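You operate a simulated robot arm through the tools that you are given. There is no shell and no other tool. Be economical: measure what you need, move in short steps, check, and stop when the job is done.

The job below is to be done with a simulated two-armed robot. You get a single attempt, and the scene is never put back.

TASK
Lower the glass into the door, clamp it and free the hoist.
Fine: push the cups forward into the door before lowering; both clamp knobs are closed before the release lever vents. End with the cups drawn back, the pump off and the lever at Hold; the test box stays off.

The check looks at the end state, three seconds after you hand in, the way a careful person would. Anything else that was tipped, shoved, dropped, spilled or broken makes it a failure.

THE ROBOT
Two 7-joint arms with fingered hands on one trunk, on a base that drives. Base frame: it is fixed to the floor where the robot stands at the start and does not move with it; the origin is under the middle of the robot, x ahead of it, y to its left, z up. Lengths are in mm, angles in degrees, forces in N, time in s.
The left shoulder is at the start at [20, 214, 1444], the right one opposite. Places, roughly: glass test box power lever [-300, -200, 1100]; hoist crossbar [500, -200, 1300]; hoist pump lever [800, -100, 1300]; hoist release lever [900, -100, 1200]; left clamp knob [600, -500, 700]; right clamp knob [300, -500, 700]. Payload 3.3 kg a hand.
The tool frame of a hand sits at the grasp point between the pads (the TCP): z along the fingers, y along the line on which they close. The tips reach 26 mm beyond it. The gripper opens to 132 mm. The gripper's body begins 73 mm behind the TCP. The gripper is a hand of 2 fingers: y runs from the thumb to the fingers, the wrist lies at [0, 0, -224] in the tool frame, and closing takes about 1.5 s.
Orientation is that of the tool frame in the base frame, as a unit quaternion [x, y, z, w]. With the fingers straight down and closing along the base's y, the tool's x points along the base's -x, its y along +y and its z along -z.

THE INTERFACE
- The arms move only by the tool move_arm. It takes "left_deltas", "right_deltas" or both (then of equal length, played together; a hand with none holds still); each is a list that holds one entry, the list of rows, each a list of 7 numbers: the shift along the tool's x, y, z in units of 100 mm (1.0 is 100 mm), then the turn, a rotation vector about the tool's x, y, z in units of 120 degrees (1.0 is 120 degrees), then the opening, from 0 (shut) to 1 (fully open). In form: [[[x, y, z, rx, ry, rz, gripper], ...]]. A call has 1 to 12 rows; each row is the pose to reach, as a shift and turn from the pose commanded when the call began, along the tool's axes at that moment. A call with a number of a shift or a turn outside -1 to 1 is refused whole. Rows are played at 5 a second. More than 50 mm and 8.6 degrees between two rows, or a gripper value outside its range, and nothing of the call is played. A pose out of reach is approached as far as the arm can. The call stops where the force on the tool passes 40 N (or 10 N more than at its start, if that is more) or the arm is blocked; 0.2 s more then pass. The fingers move at their own pace (about 153 mm/s each) and stop on an object; they squeeze with about 30 N. The grip force told is the motor's: it shows also when the fingers shut on nothing. Time passes only in rows, and 0.2 s behind the last, so rows that repeat a pose let the fingers close. It gives the time, the measured TCP pose, the force on the tool (base axes), the opening and the grip force at its end, in the units of the frame above (readings bear some noise), with the torque about the TCP (base axes, N m) and any sound that the robot's microphone picked up, and new pictures: "pictures" is both (left out), scene, wrist or none (wrist: the cameras of the hands that moved).
- Cameras (640 x 400 px; columns grow to the right, rows downward): "scene" is now at [76.3, -59.6, 1622.4]; the picture's right is [-0.69, -0.73, 0.00], its down [-0.37, 0.35, -0.86] and it looks along [0.63, -0.59, -0.51] (base axes); focal length 214 px, centre (320, 200). "left" rides on the left gripper at [-66, -3, -99] in its tool frame; the picture's right is [0.04, -1.00, 0.00], its down [0.83, 0.03, -0.55] and it looks along [0.55, 0.02, 0.83] (tool axes); focal length 261 px, centre (320, 200). "right" rides on the right gripper at [65, -3, -99] in its tool frame; the picture's right is [0.04, 1.00, 0.00], its down [-0.83, 0.03, -0.55] and it looks along [-0.55, 0.02, 0.83] (tool axes); focal length 261 px, centre (320, 200). There is no depth. A picture from a camera that has moved, and an enlarged one, comes with that camera's place and axes in the base frame and with its lens.
- lift_body(by): slides the trunk up (or, below 0, down) by that many mm; the arms and the scene camera ride with it, the base frame stays. It gives what a move gives, with no picture.
- drive_base(legs): drives the robot by 1 to 6 legs, each [ahead, left, turn to the left] in mm, mm and degrees, along the robot's own axes; the way and the turn of a leg run together, so that a leg with both is an arc; at most 1500 mm and 180 degrees a leg. The arms and the cameras ride along, it lands a little off, and it stops where it bumps. It gives what a move gives, and a new picture of the scene camera.
- grasp_type(shape, hand): the hand has 2 fingers and takes this shape, open, in about a second: jaw (thumb against the fingers, like two jaws); tri (thumb and two fingers); tip (a fingertip pinch); poke (one finger out to press); point (the index stretched); flat (the hand flat); cup (the hand cupped); fist (a fist). The gripper value then closes the fingers along that shape, each until it touches; the sizes above hold for jaw. It gives what a move gives, with no picture.
- aim_head(pan, tilt): turns the head with the scene camera to pan (to the left, within 86 degrees either way) and tilt (down, from -29 to 69), counted from straight ahead of the robot. It gives what a move gives, and a new picture of the scene camera.
- close_up(camera, box): a new picture of the part [left, top, right, bottom] of that camera's present view, enlarged. No time passes.
- job_done(): hands the job in; it is judged then, once.

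Work in short steps. Places have to be worked out from the pictures, the camera data and where the tool is seen: move nearer, look again, correct. Check each grasp and each placing, and mend what went wrong. You have 120 turns and 260 pictures in all, those below and enlarged ones among them. Open the grippers and draw the arms clear of the work before you hand the job in, unless the task says otherwise; then end with one line.

The tools are called by a JSON object that holds its "op" and its "data". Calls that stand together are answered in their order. move_arm: Moves the arms, as the interface text tells. Its arguments: {"type":"object","properties":{"left_deltas":{"type":"array","items":{"type":"array","items":{"type":"array","items":{"type":"number"}}}},"right_deltas":{"type":"array","items":{"type":"array","items":{"type":"array","items":{"type":"number"}}}},"pictures":{"type":"string","enum":["both","scene","wrist","none"]}},"required":[]} The other tools are called the same way: lift_body (by) slides the trunk up or down; grasp_type (shape, hand) gives the hand a shape; drive_base (legs) drives the base; aim_head (pan, tilt) turns the head that bears the scene camera; close_up (camera, box) takes an enlarged picture of a part of a camera's view; job_done () hands the job in.

At the start:

```text
time_s: 0.0
left_tool_pos: [277.6, 51.8, 1562.2]
left_tool_rot: [0.0, 1.0, 0.0, 0.0]
left_ft_force: [0.0, -0.3, 0.2]
left_torque: [0.03, 0.04, -0.02]
left_opening: 132.0
left_grasp_force: 0.0
left_shape: jaw
right_tool_pos: [230.1, -165.2, 1581.4]
right_tool_rot: [0.0, 1.0, 0.001, -0.001]
right_ft_force: [-0.4, -0.2, 0.2]
right_torque: [0.02, -0.02, -0.01]
right_opening: 132.1
right_grasp_force: 0.0
right_shape: jaw
trunk travel left (down, up): [-725.0, 36.0]
robot x, y, heading: [0.5, 0.5, 0.1]
head pan, tilt: [-43.2, 30.9]
```

scene: 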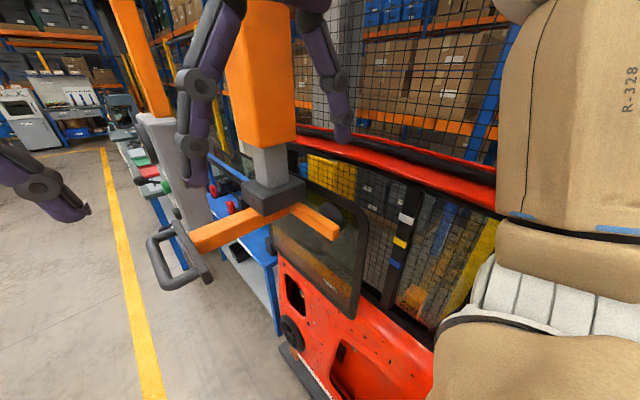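
right: 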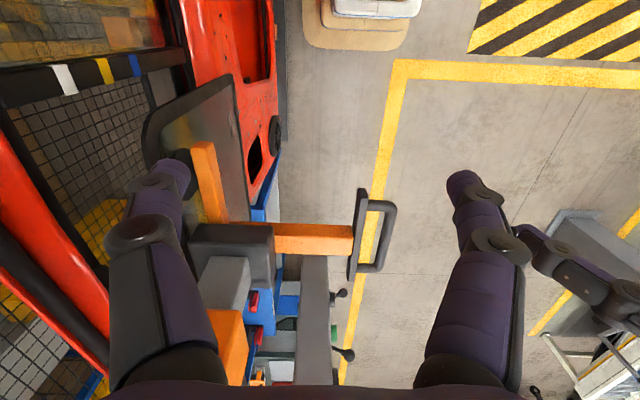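
left: 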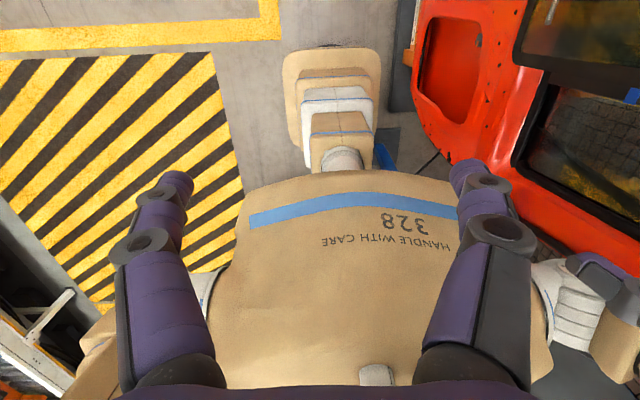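

I start by looking around: first a view of the hoist with the head turned right, and a close-up of the present view.

{"op": "close_up", "data": {"camera": "scene", "box": [120, 120, 440, 400]}}

{"op": "aim_head", "data": {"pan": -75, "tilt": 35}}

{"op": "aim_head", "data": {"pan": -10, "tilt": 30}}

```text
1.43 times, centred on (280, 260) of scene
camera zoom: at [76.3, -59.6, 1622.4], right [-0.69, -0.73, 0.0], down [-0.37, 0.35, -0.86], along [0.63, -0.59, -0.51], focal length 306 px, centre (377, 114)
```

zoom: 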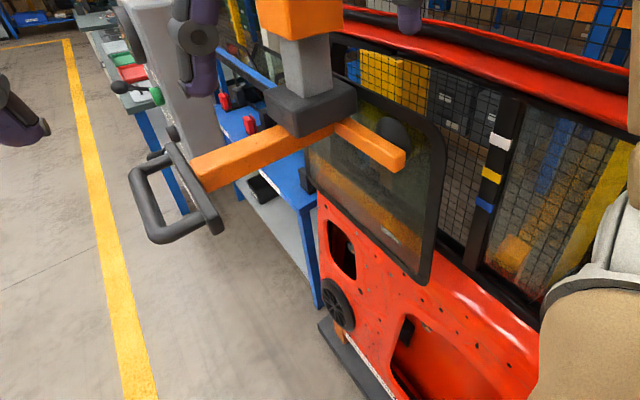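

```text
time_s: 1.0
left_tool_pos: [278.0, 53.5, 1562.5]
left_tool_rot: [0.0, 1.0, 0.0, -0.001]
left_ft_force: [0.6, -0.4, 0.4]
left_torque: [0.01, 0.0, 0.03]
left_opening: 131.7
left_grasp_force: 0.1
left_shape: jaw
right_tool_pos: [229.9, -166.0, 1581.8]
right_tool_rot: [0.0, 1.0, 0.001, -0.001]
right_ft_force: [-0.8, 0.1, -0.4]
right_torque: [-0.02, -0.01, 0.03]
right_opening: 131.9
right_grasp_force: 0.2
right_shape: jaw
trunk travel left (down, up): [-725.0, 36.0]
robot x, y, heading: [1.2, 3.6, -0.1]
head pan, tilt: [-75.0, 35.0]
camera scene: at [33.5, -82.9, 1616.0], right [-0.97, -0.26, 0.0], down [-0.15, 0.55, -0.82], along [0.21, -0.79, -0.57], focal length 214 px, centre (320, 200)
```

scene: 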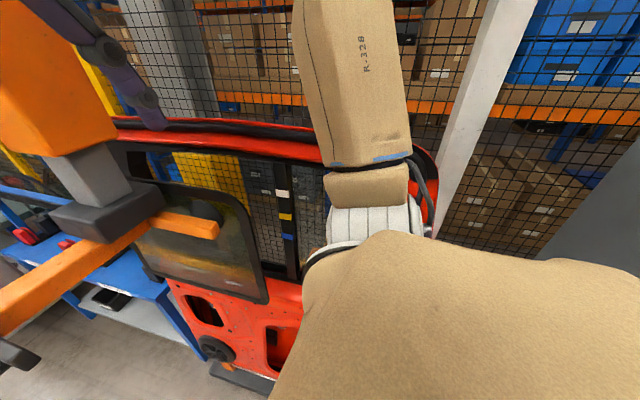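

```text
time_s: 2.3
left_tool_pos: [278.7, 51.8, 1560.7]
left_tool_rot: [0.0, 1.0, 0.001, 0.001]
left_ft_force: [0.0, -1.7, -0.7]
left_torque: [0.03, 0.04, 0.01]
left_opening: 132.1
left_grasp_force: 0.1
left_shape: jaw
right_tool_pos: [228.9, -164.7, 1580.5]
right_tool_rot: [0.0, 1.0, 0.0, 0.001]
right_ft_force: [0.0, 0.0, 0.4]
right_torque: [-0.01, -0.02, 0.03]
right_opening: 131.9
right_grasp_force: 0.1
right_shape: jaw
trunk travel left (down, up): [-725.0, 36.0]
robot x, y, heading: [3.3, 1.1, -0.1]
head pan, tilt: [-10.0, 30.0]
camera scene: at [99.6, -13.7, 1623.7], right [-0.17, -0.98, 0.0], down [-0.49, 0.09, -0.87], along [0.85, -0.15, -0.5], focal length 214 px, centre (320, 200)
```

scene: 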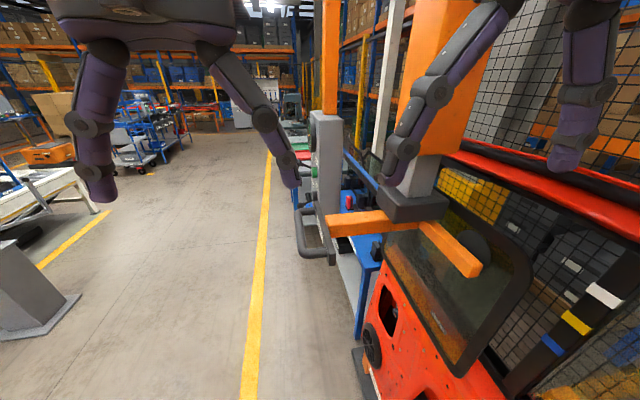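

The beige shapes are my own body; the hoist is to the right-ahead, with the door plane along x on the -y side. I drive left into the aisle, then ahead, then turn to face the door (-y).

{"op": "aim_head", "data": {"pan": 60, "tilt": 40}}

{"op": "aim_head", "data": {"pan": 0, "tilt": 30}}

{"op": "drive_base", "data": {"legs": [[0, 600, 0]]}}

```text
time_s: 3.7
left_tool_pos: [278.3, 51.7, 1562.1]
left_tool_rot: [0.001, 1.0, 0.0, 0.0]
left_ft_force: [0.1, -0.3, 0.8]
left_torque: [0.0, 0.03, -0.01]
left_opening: 131.7
left_grasp_force: 0.0
left_shape: jaw
right_tool_pos: [230.5, -165.3, 1580.9]
right_tool_rot: [0.0, 1.0, 0.0, -0.001]
right_ft_force: [-0.2, 0.2, 0.2]
right_torque: [-0.03, -0.01, 0.0]
right_opening: 131.8
right_grasp_force: 0.1
right_shape: jaw
trunk travel left (down, up): [-725.0, 36.0]
robot x, y, heading: [-1.4, -0.1, -0.0]
head pan, tilt: [60.0, 40.0]
camera scene: at [53.2, 75.7, 1608.4], right [0.87, -0.5, 0.0], down [-0.32, -0.56, -0.77], along [0.38, 0.66, -0.64], focal length 214 px, centre (320, 200)
```

scene: 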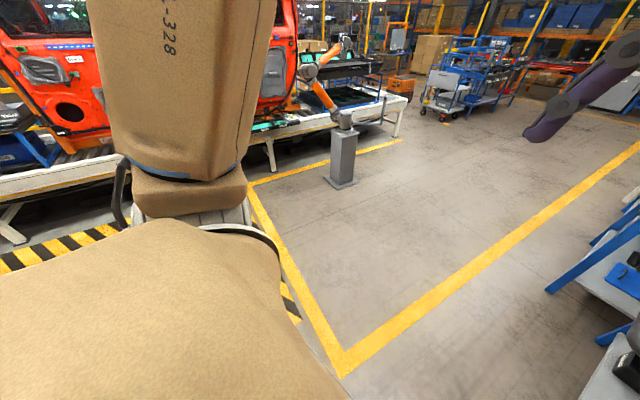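

```text
time_s: 5.0
left_tool_pos: [278.2, 53.2, 1561.9]
left_tool_rot: [0.001, 1.0, -0.001, 0.0]
left_ft_force: [0.8, 0.0, -0.8]
left_torque: [-0.03, 0.02, 0.0]
left_opening: 131.6
left_grasp_force: 0.0
left_shape: jaw
right_tool_pos: [229.2, -165.2, 1581.1]
right_tool_rot: [0.0, 1.0, -0.001, 0.0]
right_ft_force: [-0.4, 0.1, -0.1]
right_torque: [0.03, -0.02, 0.01]
right_opening: 132.0
right_grasp_force: 0.0
right_shape: jaw
trunk travel left (down, up): [-725.0, 36.0]
robot x, y, heading: [-2.7, -1.0, 0.1]
head pan, tilt: [0.0, 30.0]
camera scene: at [101.0, 2.2, 1623.7], right [0.0, -1.0, 0.0], down [-0.5, 0.0, -0.87], along [0.87, 0.0, -0.5], focal length 214 px, centre (320, 200)
```

scene: 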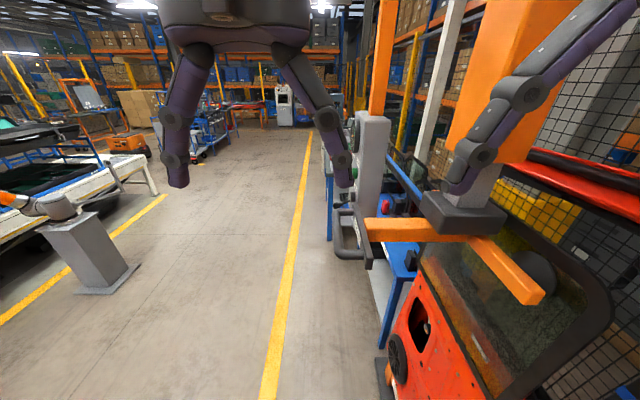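

```text
time_s: 8.5
left_tool_pos: [278.6, 659.3, 1562.1]
left_tool_rot: [0.001, 1.0, 0.0, 0.0]
left_ft_force: [0.1, -0.6, 0.0]
left_torque: [0.01, 0.03, 0.03]
left_opening: 131.8
left_grasp_force: 0.2
left_shape: jaw
right_tool_pos: [229.8, 440.9, 1582.5]
right_tool_rot: [0.001, 1.0, 0.0, 0.0]
right_ft_force: [0.0, 0.7, -0.2]
right_torque: [-0.01, 0.02, -0.01]
right_opening: 131.8
right_grasp_force: 0.0
right_shape: jaw
trunk travel left (down, up): [-725.0, 36.0]
robot x, y, heading: [1.0, 609.7, 0.0]
head pan, tilt: [0.0, 30.0]
camera scene: at [101.7, 608.5, 1623.7], right [0.0, -1.0, 0.0], down [-0.5, 0.0, -0.87], along [0.87, 0.0, -0.5], focal length 214 px, centre (320, 200)
```

scene: 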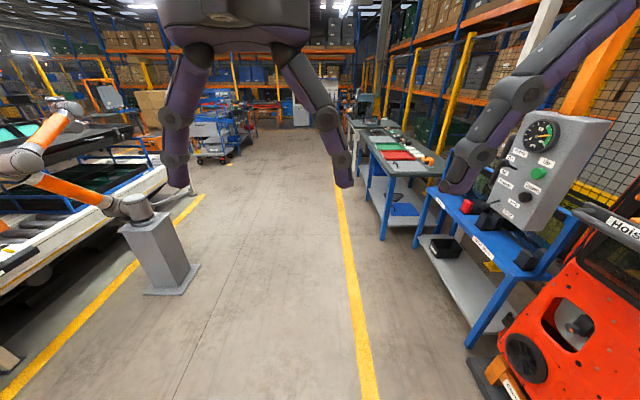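

The aisle is clear; the hoist panel with gauge and labels is visible. I drive ahead 500 and turn right to face the door.

{"op": "drive_base", "data": {"legs": [[550, 150, 0], [0, 0, -90]]}}

```text
time_s: 15.6
left_tool_pos: [602.0, 475.4, 1560.5]
left_tool_rot: [0.71, 0.705, 0.0, 0.0]
left_ft_force: [-0.1, 0.5, -1.3]
left_torque: [0.0, 0.01, -0.02]
left_opening: 132.2
left_grasp_force: 0.1
left_shape: jaw
right_tool_pos: [384.6, 525.3, 1582.3]
right_tool_rot: [0.71, 0.705, 0.0, 0.0]
right_ft_force: [0.5, -0.7, -0.5]
right_torque: [0.02, 0.01, 0.01]
right_opening: 131.8
right_grasp_force: 0.1
right_shape: jaw
trunk travel left (down, up): [-725.0, 36.0]
robot x, y, heading: [549.4, 754.4, -90.4]
head pan, tilt: [0.0, 30.0]
camera scene: at [551.7, 655.1, 1623.7], right [-1.0, 0.01, 0.0], down [0.0, 0.5, -0.87], along [-0.01, -0.87, -0.5], focal length 214 px, centre (320, 200)
```

scene: 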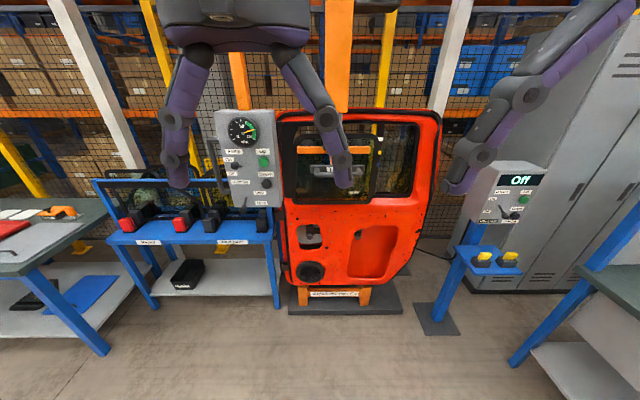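

A good front view now. I enlarge the panel, door and test box regions.

{"op": "close_up", "data": {"camera": "scene", "box": [200, 100, 300, 210]}}

{"op": "close_up", "data": {"camera": "scene", "box": [270, 100, 450, 310]}}

{"op": "close_up", "data": {"camera": "scene", "box": [450, 160, 560, 280]}}

```text
3.64 times, centred on (250, 155) of scene
camera zoom: at [551.7, 655.1, 1623.7], right [-1.0, 0.01, 0.0], down [0.0, 0.5, -0.87], along [-0.01, -0.87, -0.5], focal length 780 px, centre (574, 364)
```

zoom: 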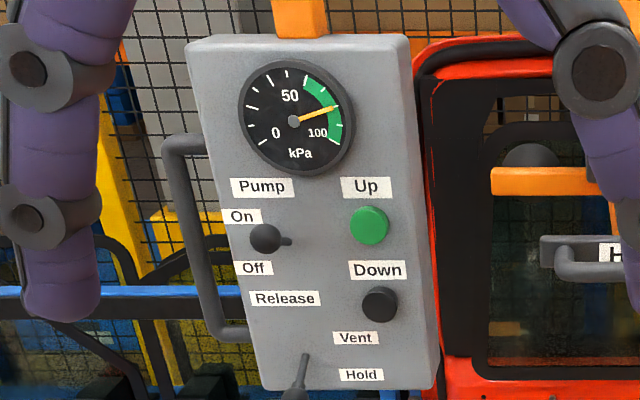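

```text
1.90 times, centred on (360, 205) of scene
camera zoom: at [551.7, 655.1, 1623.7], right [-1.0, 0.01, 0.0], down [0.0, 0.5, -0.87], along [-0.01, -0.87, -0.5], focal length 408 px, centre (244, 190)
```

zoom: 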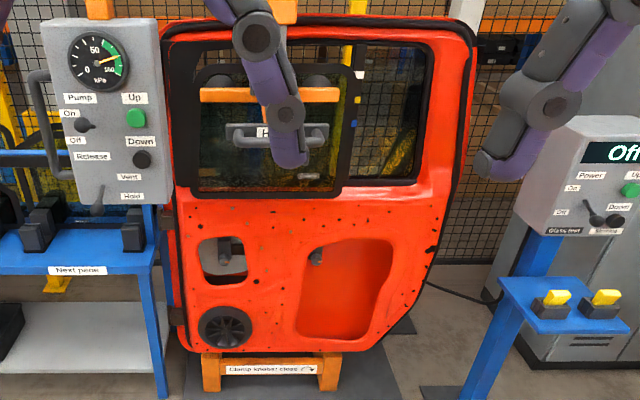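

```text
3.33 times, centred on (505, 220) of scene
camera zoom: at [551.7, 655.1, 1623.7], right [-1.0, 0.01, 0.0], down [0.0, 0.5, -0.87], along [-0.01, -0.87, -0.5], focal length 715 px, centre (-297, 133)
```

zoom: 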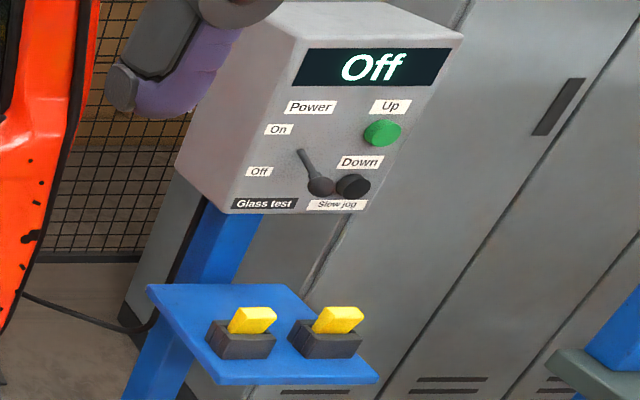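

The layout: pump On/Off lever, Up/Down buttons, Release lever (Vent/Hold), gauge good at ~85 kPa. I zoom on the clamp knobs and label, then drive closer.

{"op": "close_up", "data": {"camera": "scene", "box": [280, 205, 400, 305]}}

{"op": "drive_base", "data": {"legs": [[180, 50, 0]]}}

```text
4.00 times, centred on (340, 255) of scene
camera zoom: at [551.7, 655.1, 1623.7], right [-1.0, 0.01, 0.0], down [0.0, 0.5, -0.87], along [-0.01, -0.87, -0.5], focal length 858 px, centre (240, -20)
```

zoom: 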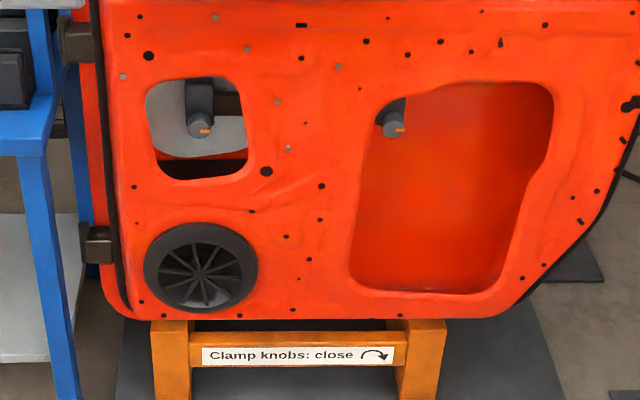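

```text
time_s: 17.1
left_tool_pos: [653.4, 292.4, 1561.5]
left_tool_rot: [0.708, 0.707, 0.0, 0.0]
left_ft_force: [0.1, 0.5, 0.1]
left_torque: [0.03, -0.01, -0.03]
left_opening: 132.1
left_grasp_force: 0.0
left_shape: jaw
right_tool_pos: [436.4, 343.6, 1581.4]
right_tool_rot: [0.707, 0.707, 0.001, 0.0]
right_ft_force: [0.2, 0.6, 0.0]
right_torque: [-0.02, -0.03, 0.02]
right_opening: 131.8
right_grasp_force: 0.1
right_shape: jaw
trunk travel left (down, up): [-725.0, 36.0]
robot x, y, heading: [598.8, 574.1, -90.0]
head pan, tilt: [0.0, 30.0]
camera scene: at [601.7, 473.5, 1623.7], right [-1.0, 0.0, 0.0], down [0.0, 0.5, -0.87], along [0.0, -0.87, -0.5], focal length 214 px, centre (320, 200)
```

scene: 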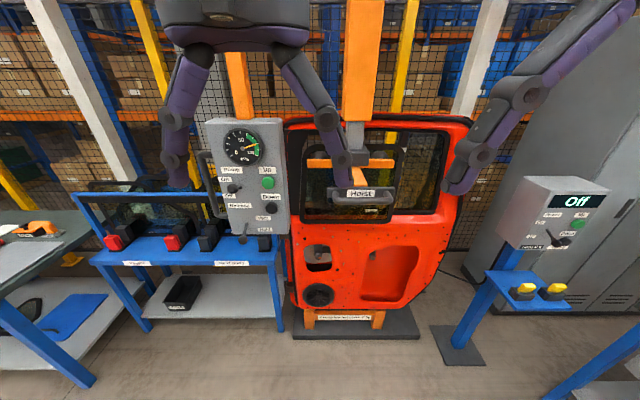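

Clamp knobs close clockwise. Now I rotate both hands to point forward (-y), moving them down and outward to stay clear of the handle.

{"op": "move_arm", "data": {"left_deltas": [[[0, 0.08, 0.09, 0, -0.068, 0, 1], [0, 0.16, 0.18, 0, -0.136, 0, 1], [0, 0.24, 0.27, 0, -0.204, 0, 1], [0, 0.32, 0.36, 0, -0.272, 0, 1], [0, 0.4, 0.45, 0, -0.34, 0, 1], [0, 0.48, 0.54, 0, -0.41, 0, 1], [0, 0.56, 0.63, 0, -0.478, 0, 1], [0, 0.64, 0.72, 0, -0.546, 0, 1], [0, 0.72, 0.81, 0, -0.614, 0, 1], [0, 0.8, 0.9, 0, -0.682, 0, 1], [0, 0.9, 1.0, 0, -0.75, 0, 1]]], "right_deltas": [[[0, -0.08, 0.09, 0, -0.068, 0, 1], [0, -0.16, 0.18, 0, -0.136, 0, 1], [0, -0.24, 0.27, 0, -0.204, 0, 1], [0, -0.32, 0.36, 0, -0.272, 0, 1], [0, -0.4, 0.45, 0, -0.34, 0, 1], [0, -0.48, 0.54, 0, -0.41, 0, 1], [0, -0.56, 0.63, 0, -0.478, 0, 1], [0, -0.64, 0.72, 0, -0.546, 0, 1], [0, -0.72, 0.81, 0, -0.614, 0, 1], [0, -0.8, 0.9, 0, -0.682, 0, 1], [0, -0.9, 1.0, 0, -0.75, 0, 1]]]}}

```text
time_s: 18.1
left_tool_pos: [629.8, 265.0, 1640.9]
left_tool_rot: [0.652, 0.705, -0.2, 0.195]
left_ft_force: [-10.0, -28.4, 21.7]
left_torque: [0.4, 1.44, 2.24]
left_opening: 131.8
left_grasp_force: 0.1
left_shape: jaw
left hand out of reach, approached as far as the arm can: row 1, 2, 3, 4, 5
right_tool_pos: [468.0, 273.0, 1656.4]
right_tool_rot: [0.658, 0.714, -0.159, 0.175]
right_ft_force: [10.0, 28.6, -22.2]
right_torque: [0.26, 1.85, 2.53]
right_opening: 132.1
right_grasp_force: 0.1
right_shape: jaw
right hand out of reach, approached as far as the arm can: row 1, 2, 3, 4, 5
trunk travel left (down, up): [-725.0, 36.0]
robot x, y, heading: [603.9, 572.0, -89.9]
head pan, tilt: [0.0, 30.0]
stopped in row 5 (left hand): the force on the tool passed its limit (the readings are from after the stop); the commanded pose is now the measured one
camera scene: at [598.1, 473.5, 1623.7], right [-1.0, 0.0, 0.0], down [0.0, 0.5, -0.87], along [0.0, -0.87, -0.5], focal length 214 px, centre (320, 200)
camera right: at [456.8, 376.6, 1714.1], right [0.99, 0.12, -0.01], down [0.07, -0.48, 0.87], along [0.1, -0.87, -0.49], focal length 261 px, centre (320, 200)
camera left: at [630.6, 263.0, 1757.8], right [-1.0, -0.04, 0.01], down [-0.04, 1.0, 0.02], along [-0.01, 0.02, -1.0], focal length 261 px, centre (320, 200)
```

scene: 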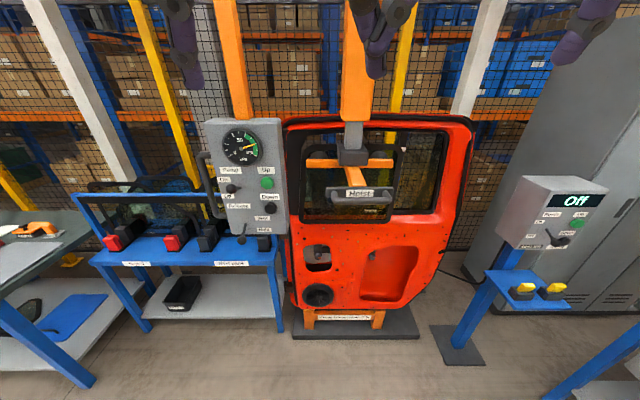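
right: 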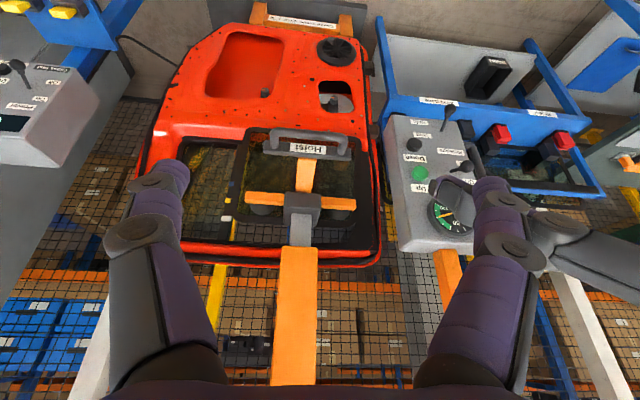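
left: 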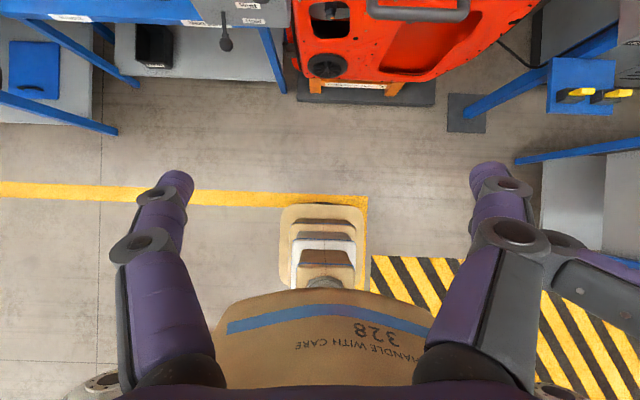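

The two hands pressed on each other (equal, opposite forces). I separate them sideways and lower them, with no turning.

{"op": "move_arm", "data": {"left_deltas": [[[0, 0.3, 0, 0, 0, 0, 1], [0, 0.6, 0, 0, 0, 0, 1], [0, 1.0, 0, 0, 0, 0, 1], [0.2, 1.0, 0.3, 0, 0, 0, 1], [0.4, 1.0, 0.6, 0, 0, 0, 1], [0.55, 1.0, 0.9, 0, 0, 0, 1]]], "right_deltas": [[[0, -0.3, 0, 0, 0, 0, 1], [0, -0.6, 0, 0, 0, 0, 1], [0, -1.0, 0, 0, 0, 0, 1], [0.2, -1.0, 0.3, 0, 0, 0, 1], [0.4, -1.0, 0.6, 0, 0, 0, 1], [0.55, -1.0, 0.9, 0, 0, 0, 1]]], "pictures": "none"}}

```text
time_s: 19.5
left_tool_pos: [709.9, 255.3, 1666.2]
left_tool_rot: [0.656, 0.702, -0.198, 0.194]
left_ft_force: [-0.8, 0.6, -0.2]
left_torque: [0.0, 0.01, 0.02]
left_opening: 132.0
left_grasp_force: 0.0
left_shape: jaw
left hand out of reach, approached as far as the arm can: row 1, 2, 3, 4, 5, 6
right_tool_pos: [412.5, 253.7, 1667.5]
right_tool_rot: [0.663, 0.71, -0.16, 0.176]
right_ft_force: [0.8, 0.2, -1.1]
right_torque: [0.0, 0.01, 0.0]
right_opening: 132.1
right_grasp_force: 0.0
right_shape: jaw
right hand out of reach, approached as far as the arm can: row 1, 2, 3, 4, 5, 6
trunk travel left (down, up): [-725.0, 36.0]
robot x, y, heading: [600.2, 575.2, -90.1]
head pan, tilt: [0.0, 30.0]
```

The arms can't fold the wrist nearer than ~460 mm to the shoulder, so I back up 200 mm and extend the hands forward while rotating.

{"op": "drive_base", "data": {"legs": [[-230, 0, 0]]}}

{"op": "move_arm", "data": {"left_deltas": [[[-0.1, 0.05, 0.1, 0, -0.05, 0, 1], [-0.15, 0.1, 0.2, 0, -0.1, 0, 1], [-0.2, 0.15, 0.3, 0, -0.15, 0, 1], [-0.25, 0.2, 0.4, 0, -0.2, 0, 1], [-0.25, 0.25, 0.5, 0, -0.25, 0, 1], [-0.25, 0.3, 0.6, 0, -0.3, 0, 1], [-0.25, 0.35, 0.7, 0, -0.35, 0, 1], [-0.25, 0.4, 0.8, 0, -0.4, 0, 1], [-0.25, 0.45, 0.9, 0, -0.45, 0, 1], [-0.25, 0.5, 1.0, 0, -0.48, 0, 1]]], "right_deltas": [[[-0.1, -0.05, 0.1, 0, -0.05, 0, 1], [-0.15, -0.1, 0.2, 0, -0.1, 0, 1], [-0.2, -0.15, 0.3, 0, -0.15, 0, 1], [-0.25, -0.2, 0.4, 0, -0.2, 0, 1], [-0.25, -0.25, 0.5, 0, -0.25, 0, 1], [-0.25, -0.3, 0.6, 0, -0.3, 0, 1], [-0.25, -0.35, 0.7, 0, -0.35, 0, 1], [-0.25, -0.4, 0.8, 0, -0.4, 0, 1], [-0.25, -0.45, 0.9, 0, -0.45, 0, 1], [-0.25, -0.5, 1.0, 0, -0.48, 0, 1]]], "pictures": "none"}}

```text
time_s: 21.3
left_tool_pos: [710.5, 489.0, 1666.9]
left_tool_rot: [0.655, 0.703, -0.198, 0.194]
left_ft_force: [0.0, -0.4, -0.4]
left_torque: [0.02, -0.05, 0.03]
left_opening: 132.0
left_grasp_force: 0.2
left_shape: jaw
right_tool_pos: [410.8, 486.5, 1665.7]
right_tool_rot: [0.662, 0.711, -0.159, 0.177]
right_ft_force: [0.8, 0.5, 0.3]
right_torque: [0.0, -0.03, -0.02]
right_opening: 132.0
right_grasp_force: 0.0
right_shape: jaw
trunk travel left (down, up): [-725.0, 36.0]
robot x, y, heading: [605.2, 804.3, -90.1]
head pan, tilt: [0.0, 30.0]
camera scene: at [601.8, 706.7, 1623.7], right [-1.0, 0.0, 0.0], down [0.0, 0.5, -0.87], along [0.0, -0.87, -0.5], focal length 214 px, centre (320, 200)
```

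scene: 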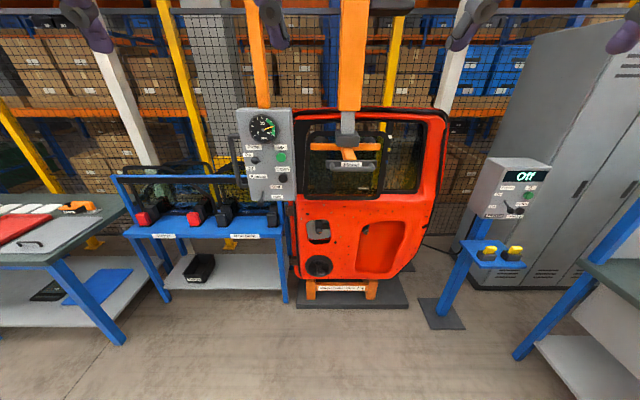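

```text
time_s: 23.5
left_tool_pos: [602.1, 525.4, 1806.3]
left_tool_rot: [0.584, 0.56, -0.447, 0.381]
left_ft_force: [-0.6, -0.7, 0.7]
left_torque: [-0.05, -0.03, 0.01]
left_opening: 132.0
left_grasp_force: 0.0
left_shape: jaw
left hand out of reach, approached as far as the arm can: row 1, 2, 3, 4, 5, 6, 7, 8, 9, 10
right_tool_pos: [502.7, 516.2, 1856.0]
right_tool_rot: [0.545, 0.587, -0.382, 0.461]
right_ft_force: [0.2, -0.1, -0.6]
right_torque: [0.03, -0.02, 0.04]
right_opening: 132.0
right_grasp_force: 0.1
right_shape: jaw
right hand out of reach, approached as far as the arm can: row 1, 2, 3, 4, 5, 6, 7, 8, 9, 10
trunk travel left (down, up): [-725.0, 36.0]
robot x, y, heading: [604.2, 803.4, -90.0]
head pan, tilt: [0.0, 30.0]
```

The hands nearly point forward but are high. I translate them forward first, then down, staying outside the minimum-reach sphere.

{"op": "move_arm", "data": {"left_deltas": [[[-0.14, 0.23, 0.4, 0, 0, 0, 1], [-0.29, 0.47, 0.81, 0, 0, 0, 1], [-0.3, 0.6, 0.98, 0, 0, 0, 1]]], "right_deltas": [[[-0.14, -0.23, 0.4, 0, 0, 0, 1], [-0.29, -0.47, 0.81, 0, 0, 0, 1], [-0.3, -0.6, 0.98, 0, 0, 0, 1]]], "pictures": "none"}}

{"op": "move_arm", "data": {"left_deltas": [[[-0.14, 0.23, 0.4, 0, 0, 0, 1], [-0.29, 0.47, 0.81, 0, 0, 0, 1], [-0.3, 0.6, 0.98, 0, 0, 0, 1]]], "right_deltas": [[[-0.14, -0.23, 0.4, 0, 0, 0, 1], [-0.29, -0.47, 0.81, 0, 0, 0, 1], [-0.3, -0.6, 0.98, 0, 0, 0, 1]]], "pictures": "none"}}

{"op": "move_arm", "data": {"left_deltas": [[[0.3, 0, 0.3, 0, 0, 0, 1], [0.6, 0, 0.5, 0, 0, 0, 1], [1.0, 0, 0.7, 0, 0, 0, 1]]], "right_deltas": [[[0.3, 0, 0.3, 0, 0, 0, 1], [0.6, 0, 0.5, 0, 0, 0, 1], [1.0, 0, 0.7, 0, 0, 0, 1]]], "pictures": "none"}}

```text
time_s: 24.3
left_tool_pos: [605.5, 527.2, 1804.4]
left_tool_rot: [0.585, 0.559, -0.449, 0.38]
left_ft_force: [0.0, 0.9, 0.1]
left_torque: [0.04, -0.01, 0.0]
left_opening: 131.9
left_grasp_force: 0.0
left_shape: jaw
left hand out of reach, approached as far as the arm can: row 1, 2, 3
right_tool_pos: [503.2, 516.3, 1856.4]
right_tool_rot: [0.545, 0.588, -0.382, 0.46]
right_ft_force: [-0.3, 0.1, -0.2]
right_torque: [0.01, 0.0, 0.0]
right_opening: 132.3
right_grasp_force: 0.1
right_shape: jaw
right hand out of reach, approached as far as the arm can: row 1, 2, 3
trunk travel left (down, up): [-725.0, 36.0]
robot x, y, heading: [600.1, 807.2, -89.8]
head pan, tilt: [0.0, 30.0]
```

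```text
time_s: 25.1
left_tool_pos: [604.1, 525.6, 1804.7]
left_tool_rot: [0.585, 0.559, -0.449, 0.38]
left_ft_force: [0.1, -0.4, 0.0]
left_torque: [0.01, -0.01, 0.03]
left_opening: 132.3
left_grasp_force: 0.1
left_shape: jaw
left hand out of reach, approached as far as the arm can: row 1, 2, 3
right_tool_pos: [503.6, 517.0, 1856.0]
right_tool_rot: [0.544, 0.588, -0.383, 0.46]
right_ft_force: [0.8, -0.5, 0.1]
right_torque: [0.0, 0.02, 0.02]
right_opening: 132.1
right_grasp_force: 0.0
right_shape: jaw
right hand out of reach, approached as far as the arm can: row 1, 2, 3
trunk travel left (down, up): [-725.0, 36.0]
robot x, y, heading: [600.5, 807.3, -90.1]
head pan, tilt: [0.0, 30.0]
```

```text
time_s: 25.9
left_tool_pos: [605.0, 525.9, 1805.3]
left_tool_rot: [0.584, 0.559, -0.448, 0.38]
left_ft_force: [0.0, 0.3, 0.2]
left_torque: [-0.01, -0.03, -0.02]
left_opening: 132.1
left_grasp_force: 0.1
left_shape: jaw
left hand out of reach, approached as far as the arm can: row 1, 2, 3
right_tool_pos: [503.2, 518.3, 1855.3]
right_tool_rot: [0.545, 0.587, -0.383, 0.46]
right_ft_force: [-0.1, -0.4, 0.0]
right_torque: [-0.01, 0.02, 0.01]
right_opening: 132.1
right_grasp_force: 0.1
right_shape: jaw
right hand out of reach, approached as far as the arm can: row 1, 2, 3
trunk travel left (down, up): [-725.0, 36.0]
robot x, y, heading: [601.3, 803.8, -89.7]
head pan, tilt: [0.0, 30.0]
```

Both arms seem stuck in a bad configuration. I try turning the left hand back toward pointing down to see how it responds.

{"op": "move_arm", "data": {"left_deltas": [[[0, 0, 0, 0, 0.07, 0, 1], [0, 0, 0, 0, 0.14, 0, 1], [0, 0, 0, 0, 0.21, 0, 1], [0, 0, 0, 0, 0.28, 0, 1], [0, 0, 0, 0, 0.35, 0, 1], [0, 0, 0, 0, 0.42, 0, 1], [0, 0, 0, 0, 0.49, 0, 1], [0, 0, 0, 0, 0.56, 0, 1], [0, 0, 0, 0, 0.6, 0, 1]]], "pictures": "both"}}

```text
time_s: 27.9
left_tool_pos: [628.5, 523.0, 1632.3]
left_tool_rot: [0.735, 0.678, -0.027, -0.016]
left_ft_force: [-0.1, 0.0, -0.3]
left_torque: [0.0, 0.03, -0.02]
left_opening: 131.8
left_grasp_force: 0.0
left_shape: jaw
left hand out of reach, approached as far as the arm can: row 1, 2, 3, 4, 5, 6, 7, 8, 9
right_tool_pos: [505.0, 516.6, 1855.8]
right_tool_rot: [0.544, 0.588, -0.382, 0.46]
right_ft_force: [0.7, -0.6, -0.9]
right_torque: [0.01, -0.01, -0.01]
right_opening: 132.1
right_grasp_force: 0.0
right_shape: jaw
trunk travel left (down, up): [-725.0, 36.0]
robot x, y, heading: [599.9, 801.4, -89.9]
head pan, tilt: [0.0, 30.0]
camera scene: at [603.1, 706.7, 1623.7], right [-1.0, 0.0, 0.0], down [0.0, 0.5, -0.87], along [0.0, -0.87, -0.5], focal length 214 px, centre (320, 200)
camera left: at [627.0, 460.4, 1731.3], right [-0.99, 0.12, 0.06], down [0.14, 0.83, 0.54], along [0.02, 0.54, -0.84], focal length 261 px, centre (320, 200)
```

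scene: 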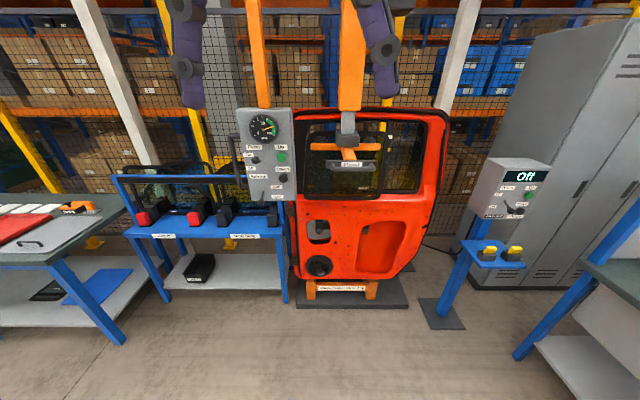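
left: 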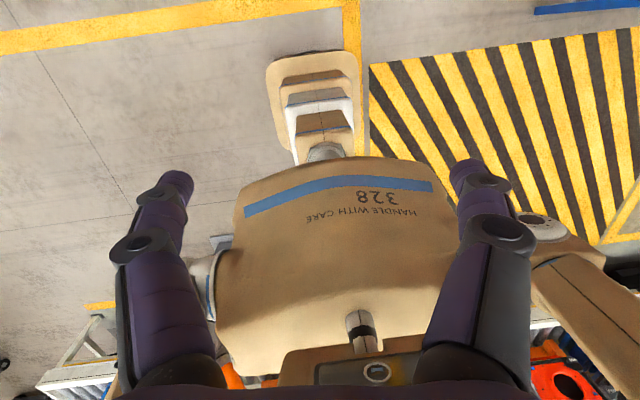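

The orientation responded. Now a plain translation of the left hand, tool down: forward, outward, and down.

{"op": "move_arm", "data": {"left_deltas": [[[-0.3, 0.2, 0.1, 0, 0, 0, 1], [-0.6, 0.4, 0.2, 0, 0, 0, 1], [-0.9, 0.6, 0.4, 0, 0, 0, 1], [-0.9, 0.8, 0.8, 0, 0, 0, 1], [-0.9, 0.8, 0.9, 0, 0, 0, 1]]], "pictures": "none"}}

```text
time_s: 29.1
left_tool_pos: [703.1, 433.7, 1538.6]
left_tool_rot: [0.736, 0.676, -0.018, -0.021]
left_ft_force: [-0.3, -0.2, -0.4]
left_torque: [-0.01, -0.02, 0.01]
left_opening: 132.0
left_grasp_force: 0.0
left_shape: jaw
right_tool_pos: [500.2, 516.1, 1855.5]
right_tool_rot: [0.545, 0.588, -0.382, 0.46]
right_ft_force: [-0.3, -0.5, 0.2]
right_torque: [-0.01, 0.0, 0.02]
right_opening: 131.9
right_grasp_force: 0.0
right_shape: jaw
trunk travel left (down, up): [-725.0, 36.0]
robot x, y, heading: [602.0, 804.5, -90.3]
head pan, tilt: [0.0, 30.0]
```

That worked. Continue left forward/down, and turn the right hand back down likewise.

{"op": "move_arm", "data": {"left_deltas": [[[-0.1, 0.0, 0.1, 0, 0, 0, 1], [-0.2, 0.0, 0.2, 0, 0, 0, 1], [-0.3, 0.0, 0.3, 0, 0, 0, 1], [-0.4, 0, 0.4, 0, 0, 0, 1], [-0.5, 0, 0.5, 0, 0, 0, 1], [-0.6, 0, 0.6, 0, 0, 0, 1], [-0.7, 0, 0.7, 0, 0, 0, 1], [-0.8, 0, 0.8, 0, 0, 0, 1], [-1, 0, 1, 0, 0, 0, 1]]], "right_deltas": [[[0, 0, 0, 0, 0.07, 0, 1], [0, 0, 0, 0, 0.14, 0, 1], [0, 0, 0, 0, 0.21, 0, 1], [0, 0, 0, 0, 0.28, 0, 1], [0, 0, 0, 0, 0.35, 0, 1], [0, 0, 0, 0, 0.42, 0, 1], [0, 0, 0, 0, 0.49, 0, 1], [0, 0, 0, 0, 0.56, 0, 1], [0, 0, 0, 0, 0.6, 0, 1]]], "pictures": "none"}}

{"op": "move_arm", "data": {"right_deltas": [[[-0.3, -0.2, 0.1, 0, 0, 0, 1], [-0.6, -0.4, 0.2, 0, 0, 0, 1], [-0.9, -0.6, 0.4, 0, 0, 0, 1], [-0.9, -0.8, 0.8, 0, 0, 0, 1], [-0.9, -0.8, 0.9, 0, 0, 0, 1]]], "left_deltas": [[[0, 0, 0, 0, -0.07, 0, 1], [0, 0, 0, 0, -0.14, 0, 1], [0, 0, 0, 0, -0.21, 0, 1], [0, 0, 0, 0, -0.28, 0, 1], [0, 0, 0, 0, -0.35, 0, 1]]], "pictures": "none"}}

```text
time_s: 31.1
left_tool_pos: [695.4, 333.2, 1440.7]
left_tool_rot: [0.737, 0.676, -0.017, -0.02]
left_ft_force: [0.2, -0.4, -0.3]
left_torque: [0.05, -0.01, 0.04]
left_opening: 132.2
left_grasp_force: 0.0
left_shape: jaw
right_tool_pos: [512.6, 592.3, 1630.3]
right_tool_rot: [0.666, 0.745, 0.002, 0.039]
right_ft_force: [-0.3, -0.3, 0.2]
right_torque: [0.02, 0.01, 0.01]
right_opening: 132.0
right_grasp_force: 0.1
right_shape: jaw
right hand out of reach, approached as far as the arm can: row 1, 2, 3, 4, 5, 6, 7, 8, 9
trunk travel left (down, up): [-725.0, 36.0]
robot x, y, heading: [602.6, 806.4, -89.9]
head pan, tilt: [0.0, 30.0]
```

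```text
time_s: 32.3
left_tool_pos: [660.5, 319.2, 1474.3]
left_tool_rot: [0.723, 0.669, -0.147, 0.086]
left_ft_force: [0.4, 0.2, -0.5]
left_torque: [0.03, -0.02, 0.0]
left_opening: 132.1
left_grasp_force: 0.1
left_shape: jaw
left hand out of reach, approached as far as the arm can: row 2, 3, 4, 5
right_tool_pos: [447.8, 494.4, 1545.2]
right_tool_rot: [0.665, 0.746, 0.01, 0.027]
right_ft_force: [0.5, -0.6, 0.8]
right_torque: [-0.01, -0.01, 0.03]
right_opening: 132.0
right_grasp_force: 0.0
right_shape: jaw
right hand out of reach, approached as far as the arm can: row 1, 2, 3, 5
trunk travel left (down, up): [-725.0, 36.0]
robot x, y, heading: [600.6, 806.5, -90.0]
head pan, tilt: [0.0, 30.0]
```

The wrist is still too close to the shoulder for turning. I back up 200 mm more and extend both hands further before turning.

{"op": "drive_base", "data": {"legs": [[-220, 0, 0]]}}

{"op": "move_arm", "data": {"left_deltas": [[[-0.3, 0.1, 0.3, 0, 0, 0, 1], [-0.6, 0.2, 0.4, 0, 0, 0, 1], [-0.9, 0.3, 0.5, 0, 0, 0, 1], [-0.9, 0.4, 0.8, 0, 0, 0, 1], [-1, 0.4, 1, 0, 0, 0, 1]]], "right_deltas": [[[-0.3, -0.1, 0.1, 0, 0, 0, 1], [-0.6, -0.2, 0.2, 0, 0, 0, 1], [-0.9, -0.3, 0.4, 0, 0, 0, 1], [-0.9, -0.4, 0.8, 0, 0, 0, 1], [-1, -0.4, 1, 0, 0, 0, 1]]], "pictures": "none"}}

{"op": "move_arm", "data": {"left_deltas": [[[-0.3, 0, 0.2, 0, 0, 0, 1], [-0.6, 0, 0.4, 0, 0, 0, 1], [-0.9, 0, 0.6, 0, 0, 0, 1]]], "right_deltas": [[[-0.4, 0, 0.3, 0, 0, 0, 1], [-0.7, 0, 0.6, 0, 0, 0, 1], [-1, 0, 0.9, 0, 0, 0, 1]]], "pictures": "none"}}

```text
time_s: 34.0
left_tool_pos: [664.8, 539.4, 1473.9]
left_tool_rot: [0.721, 0.672, -0.146, 0.086]
left_ft_force: [0.2, -0.2, -0.6]
left_torque: [0.0, -0.01, 0.01]
left_opening: 131.8
left_grasp_force: 0.0
left_shape: jaw
right_tool_pos: [450.6, 713.3, 1544.6]
right_tool_rot: [0.662, 0.749, 0.011, 0.027]
right_ft_force: [-0.1, -0.5, -0.2]
right_torque: [-0.03, -0.01, 0.01]
right_opening: 132.1
right_grasp_force: 0.1
right_shape: jaw
trunk travel left (down, up): [-725.0, 36.0]
robot x, y, heading: [598.7, 1027.3, -89.4]
head pan, tilt: [0.0, 30.0]
camera scene: at [601.6, 928.7, 1623.8], right [-1.0, -0.01, 0.0], down [0.0, 0.5, -0.87], along [0.01, -0.87, -0.5], focal length 214 px, centre (320, 200)
```

scene: 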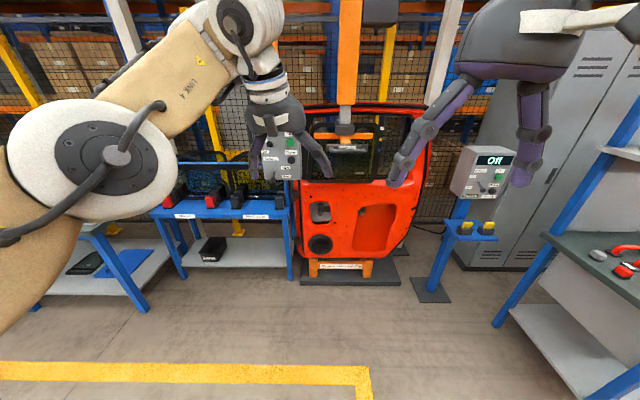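

```text
time_s: 35.1
left_tool_pos: [687.8, 522.7, 1460.0]
left_tool_rot: [0.721, 0.672, -0.152, 0.075]
left_ft_force: [0.5, 0.6, -0.1]
left_torque: [0.0, 0.01, -0.01]
left_opening: 132.2
left_grasp_force: 0.1
left_shape: jaw
left hand out of reach, approached as far as the arm can: row 1, 2, 3, 4, 5
right_tool_pos: [440.4, 595.7, 1471.7]
right_tool_rot: [0.667, 0.745, 0.012, 0.025]
right_ft_force: [0.8, 0.0, 0.3]
right_torque: [0.01, 0.0, -0.01]
right_opening: 132.0
right_grasp_force: 0.0
right_shape: jaw
right hand out of reach, approached as far as the arm can: row 3, 4, 5
trunk travel left (down, up): [-725.0, 36.0]
robot x, y, heading: [600.8, 1028.6, -89.5]
head pan, tilt: [0.0, 30.0]
```

```text
time_s: 36.0
left_tool_pos: [685.5, 523.0, 1459.7]
left_tool_rot: [0.721, 0.672, -0.152, 0.076]
left_ft_force: [0.4, -0.6, 0.1]
left_torque: [0.0, -0.01, 0.01]
left_opening: 132.0
left_grasp_force: 0.0
left_shape: jaw
left hand out of reach, approached as far as the arm can: row 1, 2, 3
right_tool_pos: [480.6, 559.1, 1405.0]
right_tool_rot: [0.673, 0.74, 0.012, 0.022]
right_ft_force: [-0.3, -0.3, 0.1]
right_torque: [0.03, 0.02, -0.01]
right_opening: 132.2
right_grasp_force: 0.2
right_shape: jaw
right hand out of reach, approached as far as the arm can: row 1, 2, 3
trunk travel left (down, up): [-725.0, 36.0]
robot x, y, heading: [600.5, 1029.0, -89.6]
head pan, tilt: [0.0, 30.0]
```

To understand the reach limit I restore the left hand to vertical and lower it, testing in small steps.

{"op": "move_arm", "data": {"left_deltas": [[[0, 0, 0, 0, 0.07, 0, 1], [0, 0, 0, 0, 0.14, 0, 1], [0, 0, 0, 0, 0.16, 0, 1], [0, 0, 0.3, 0, 0.16, 0, 1], [0, 0, 0.6, 0, 0.16, 0, 1], [0, 0, 0.9, 0, 0.16, 0, 1]]], "right_deltas": [[[0, -0.3, 0, 0, 0, 0, 1], [0, -0.5, 0, 0, 0, 0, 1], [0, -0.7, 0, 0, 0, 0, 1], [0, -0.7, 0.3, 0, 0, 0, 1], [0, -0.7, 0.6, 0, 0, 0, 1], [0, -0.7, 0.9, 0, 0, 0, 1]]], "pictures": "scene"}}

```text
time_s: 37.4
left_tool_pos: [674.4, 551.7, 1404.8]
left_tool_rot: [0.737, 0.676, -0.023, -0.027]
left_ft_force: [-0.1, -0.1, 0.3]
left_torque: [0.02, -0.01, 0.02]
left_opening: 132.0
left_grasp_force: 0.0
left_shape: jaw
left hand out of reach, approached as far as the arm can: row 1, 2, 3, 4, 5, 6
right_tool_pos: [488.5, 554.5, 1389.1]
right_tool_rot: [0.674, 0.738, 0.014, 0.025]
right_ft_force: [-0.2, -0.1, 0.7]
right_torque: [0.02, 0.02, 0.0]
right_opening: 131.9
right_grasp_force: 0.1
right_shape: jaw
right hand out of reach, approached as far as the arm can: row 1, 2, 3, 4, 5, 6
trunk travel left (down, up): [-725.0, 36.0]
robot x, y, heading: [600.9, 1026.0, -89.4]
head pan, tilt: [0.0, 30.0]
camera scene: at [599.4, 928.5, 1623.8], right [-1.0, -0.01, 0.0], down [0.0, 0.5, -0.87], along [0.01, -0.87, -0.5], focal length 214 px, centre (320, 200)
```

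scene: 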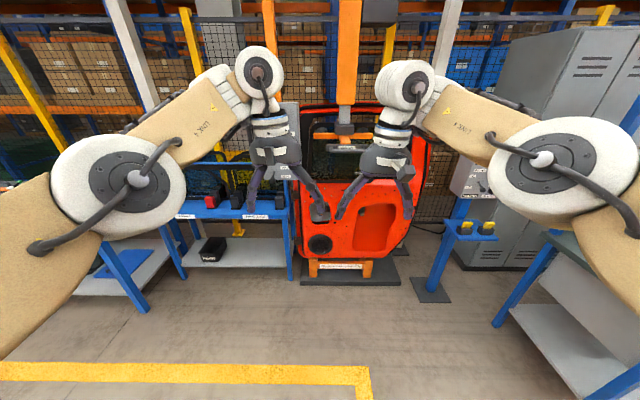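

Clear view of both arms now. I suspect the commanded pose drifted beyond the measured one; I command a retreat to see where it becomes reachable.

{"op": "move_arm", "data": {"left_deltas": [[[0.1, 0, 0, 0, 0, 0, 1], [0.2, 0, 0, 0, 0, 0, 1], [0.4, 0, 0, 0, 0, 0, 1], [0.6, 0, 0, 0, 0, 0, 1], [0.8, 0, 0, 0, 0, 0, 1], [1.0, 0, 0, 0, 0, 0, 1]]], "right_deltas": [[[0, 0, -0.1, 0, 0, 0, 1], [0, 0, -0.2, 0, 0, 0, 1], [0, 0, -0.4, 0, 0, 0, 1], [0, 0, -0.6, 0, 0, 0, 1], [0, 0, -0.8, 0, 0, 0, 1], [0, 0, -1, 0, 0, 0, 1]]], "pictures": "none"}}

```text
time_s: 38.8
left_tool_pos: [666.6, 610.5, 1433.1]
left_tool_rot: [0.735, 0.677, -0.022, -0.027]
left_ft_force: [-0.8, 0.0, -0.1]
left_torque: [-0.04, -0.02, -0.01]
left_opening: 132.0
left_grasp_force: 0.0
left_shape: jaw
left hand out of reach, approached as far as the arm can: row 3, 4, 5, 6
right_tool_pos: [484.7, 594.3, 1466.6]
right_tool_rot: [0.662, 0.749, 0.011, 0.029]
right_ft_force: [0.0, 0.8, -0.4]
right_torque: [0.01, 0.02, -0.02]
right_opening: 132.2
right_grasp_force: 0.0
right_shape: jaw
right hand out of reach, approached as far as the arm can: row 1, 2, 3, 4, 5, 6
trunk travel left (down, up): [-725.0, 36.0]
robot x, y, heading: [604.4, 1028.5, -89.6]
head pan, tilt: [0.0, 30.0]
```

Left reach: closer is out of range while farther isn't. I test a clean forward-only move for the left and outward for the right, in small steps.

{"op": "move_arm", "data": {"left_deltas": [[[-0.2, 0, 0, 0, 0, 0, 1], [-0.4, 0, 0, 0, 0, 0, 1], [-0.6, 0, 0, 0, 0, 0, 1], [-0.8, 0, 0, 0, 0, 0, 1], [-1, 0, 0, 0, 0, 0, 1]]], "right_deltas": [[[-0.2, 0, 0, 0, 0, 0, 1], [-0.4, 0, 0, 0, 0, 0, 1], [-0.6, 0, 0, 0, 0, 0, 1], [-0.8, 0, 0, 0, 0, 0, 1], [-1, 0, 0, 0, 0, 0, 1]]], "pictures": "none"}}

{"op": "move_arm", "data": {"left_deltas": [[[0, 0, 0.1, 0, 0, 0, 1], [0, 0, 0.2, 0, 0, 0, 1], [0, 0, 0.4, 0, 0, 0, 1], [0, 0, 0.6, 0, 0, 0, 1], [0, 0, 0.8, 0, 0, 0, 1], [0, 0, 1, 0, 0, 0, 1]]], "right_deltas": [[[0, -0.1, 0, 0, 0, 0, 1], [0, -0.2, 0, 0, 0, 0, 1], [0, -0.3, 0, 0, 0, 0, 1], [0, -0.4, 0, 0, 0, 0, 1], [0, -0.5, 0, 0, 0, 0, 1], [0, -0.6, 0, 0, 0, 0, 1]]], "pictures": "none"}}

```text
time_s: 40.0
left_tool_pos: [662.6, 561.0, 1433.2]
left_tool_rot: [0.735, 0.677, -0.023, -0.029]
left_ft_force: [0.6, 0.3, -0.1]
left_torque: [0.01, 0.01, -0.01]
left_opening: 132.0
left_grasp_force: 0.2
left_shape: jaw
left hand out of reach, approached as far as the arm can: row 3, 4, 5
right_tool_pos: [482.4, 571.2, 1432.7]
right_tool_rot: [0.662, 0.749, 0.011, 0.027]
right_ft_force: [-0.2, -0.5, 1.1]
right_torque: [-0.01, 0.01, 0.0]
right_opening: 131.8
right_grasp_force: 0.1
right_shape: jaw
right hand out of reach, approached as far as the arm can: row 1, 2, 3, 4, 5
trunk travel left (down, up): [-725.0, 36.0]
robot x, y, heading: [600.3, 1023.3, -89.7]
head pan, tilt: [0.0, 30.0]
```

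```text
time_s: 41.4
left_tool_pos: [654.6, 562.4, 1332.9]
left_tool_rot: [0.735, 0.677, -0.024, -0.028]
left_ft_force: [-0.6, 0.2, -0.5]
left_torque: [-0.03, 0.0, -0.01]
left_opening: 132.0
left_grasp_force: 0.1
left_shape: jaw
right_tool_pos: [455.9, 581.3, 1448.8]
right_tool_rot: [0.667, 0.744, 0.013, 0.023]
right_ft_force: [1.0, 0.2, -0.4]
right_torque: [-0.01, 0.01, -0.01]
right_opening: 132.4
right_grasp_force: 0.0
right_shape: jaw
right hand out of reach, approached as far as the arm can: row 2, 3, 4, 5, 6
trunk travel left (down, up): [-725.0, 36.0]
robot x, y, heading: [599.8, 1028.0, -89.6]
head pan, tilt: [0.0, 30.0]
```

Left went down freely 100 mm. I continue lower and then forward to map the reach; right goes down too.

{"op": "move_arm", "data": {"left_deltas": [[[0, 0, 0.3, 0, 0, 0, 1], [0, 0, 0.6, 0, 0, 0, 1], [0, 0, 1, 0, 0, 0, 1], [-0.2, 0, 1, 0, 0, 0, 1], [-0.4, 0, 1, 0, 0, 0, 1], [-0.6, 0, 1, 0, 0, 0, 1], [-0.8, 0, 1, 0, 0, 0, 1], [-1, 0, 1, 0, 0, 0, 1]]], "right_deltas": [[[0, 0, 0.1, 0, 0, 0, 1], [0, 0, 0.2, 0, 0, 0, 1], [0, 0, 0.3, 0, 0, 0, 1], [0, 0, 0.4, 0, 0, 0, 1], [0, 0, 0.5, 0, 0, 0, 1], [0, 0, 0.6, 0, 0, 0, 1], [0, 0, 0.8, 0, 0, 0, 1], [0, 0, 1, 0, 0, 0, 1]]], "pictures": "none"}}

```text
time_s: 43.1
left_tool_pos: [656.8, 558.8, 1298.2]
left_tool_rot: [0.734, 0.676, -0.034, -0.048]
left_ft_force: [1.0, 0.2, -0.2]
left_torque: [-0.03, -0.04, 0.0]
left_opening: 132.1
left_grasp_force: 0.1
left_shape: jaw
left hand out of reach, approached as far as the arm can: row 1, 2, 3, 4, 5, 6, 7, 8
right_tool_pos: [500.4, 557.0, 1388.0]
right_tool_rot: [0.668, 0.744, 0.011, 0.024]
right_ft_force: [0.5, 0.5, 0.0]
right_torque: [0.0, -0.01, 0.02]
right_opening: 132.0
right_grasp_force: 0.1
right_shape: jaw
right hand out of reach, approached as far as the arm can: row 1, 2, 3, 4, 5, 6, 7, 8
trunk travel left (down, up): [-725.0, 36.0]
robot x, y, heading: [601.1, 1026.4, -89.4]
head pan, tilt: [0.0, 30.0]
```

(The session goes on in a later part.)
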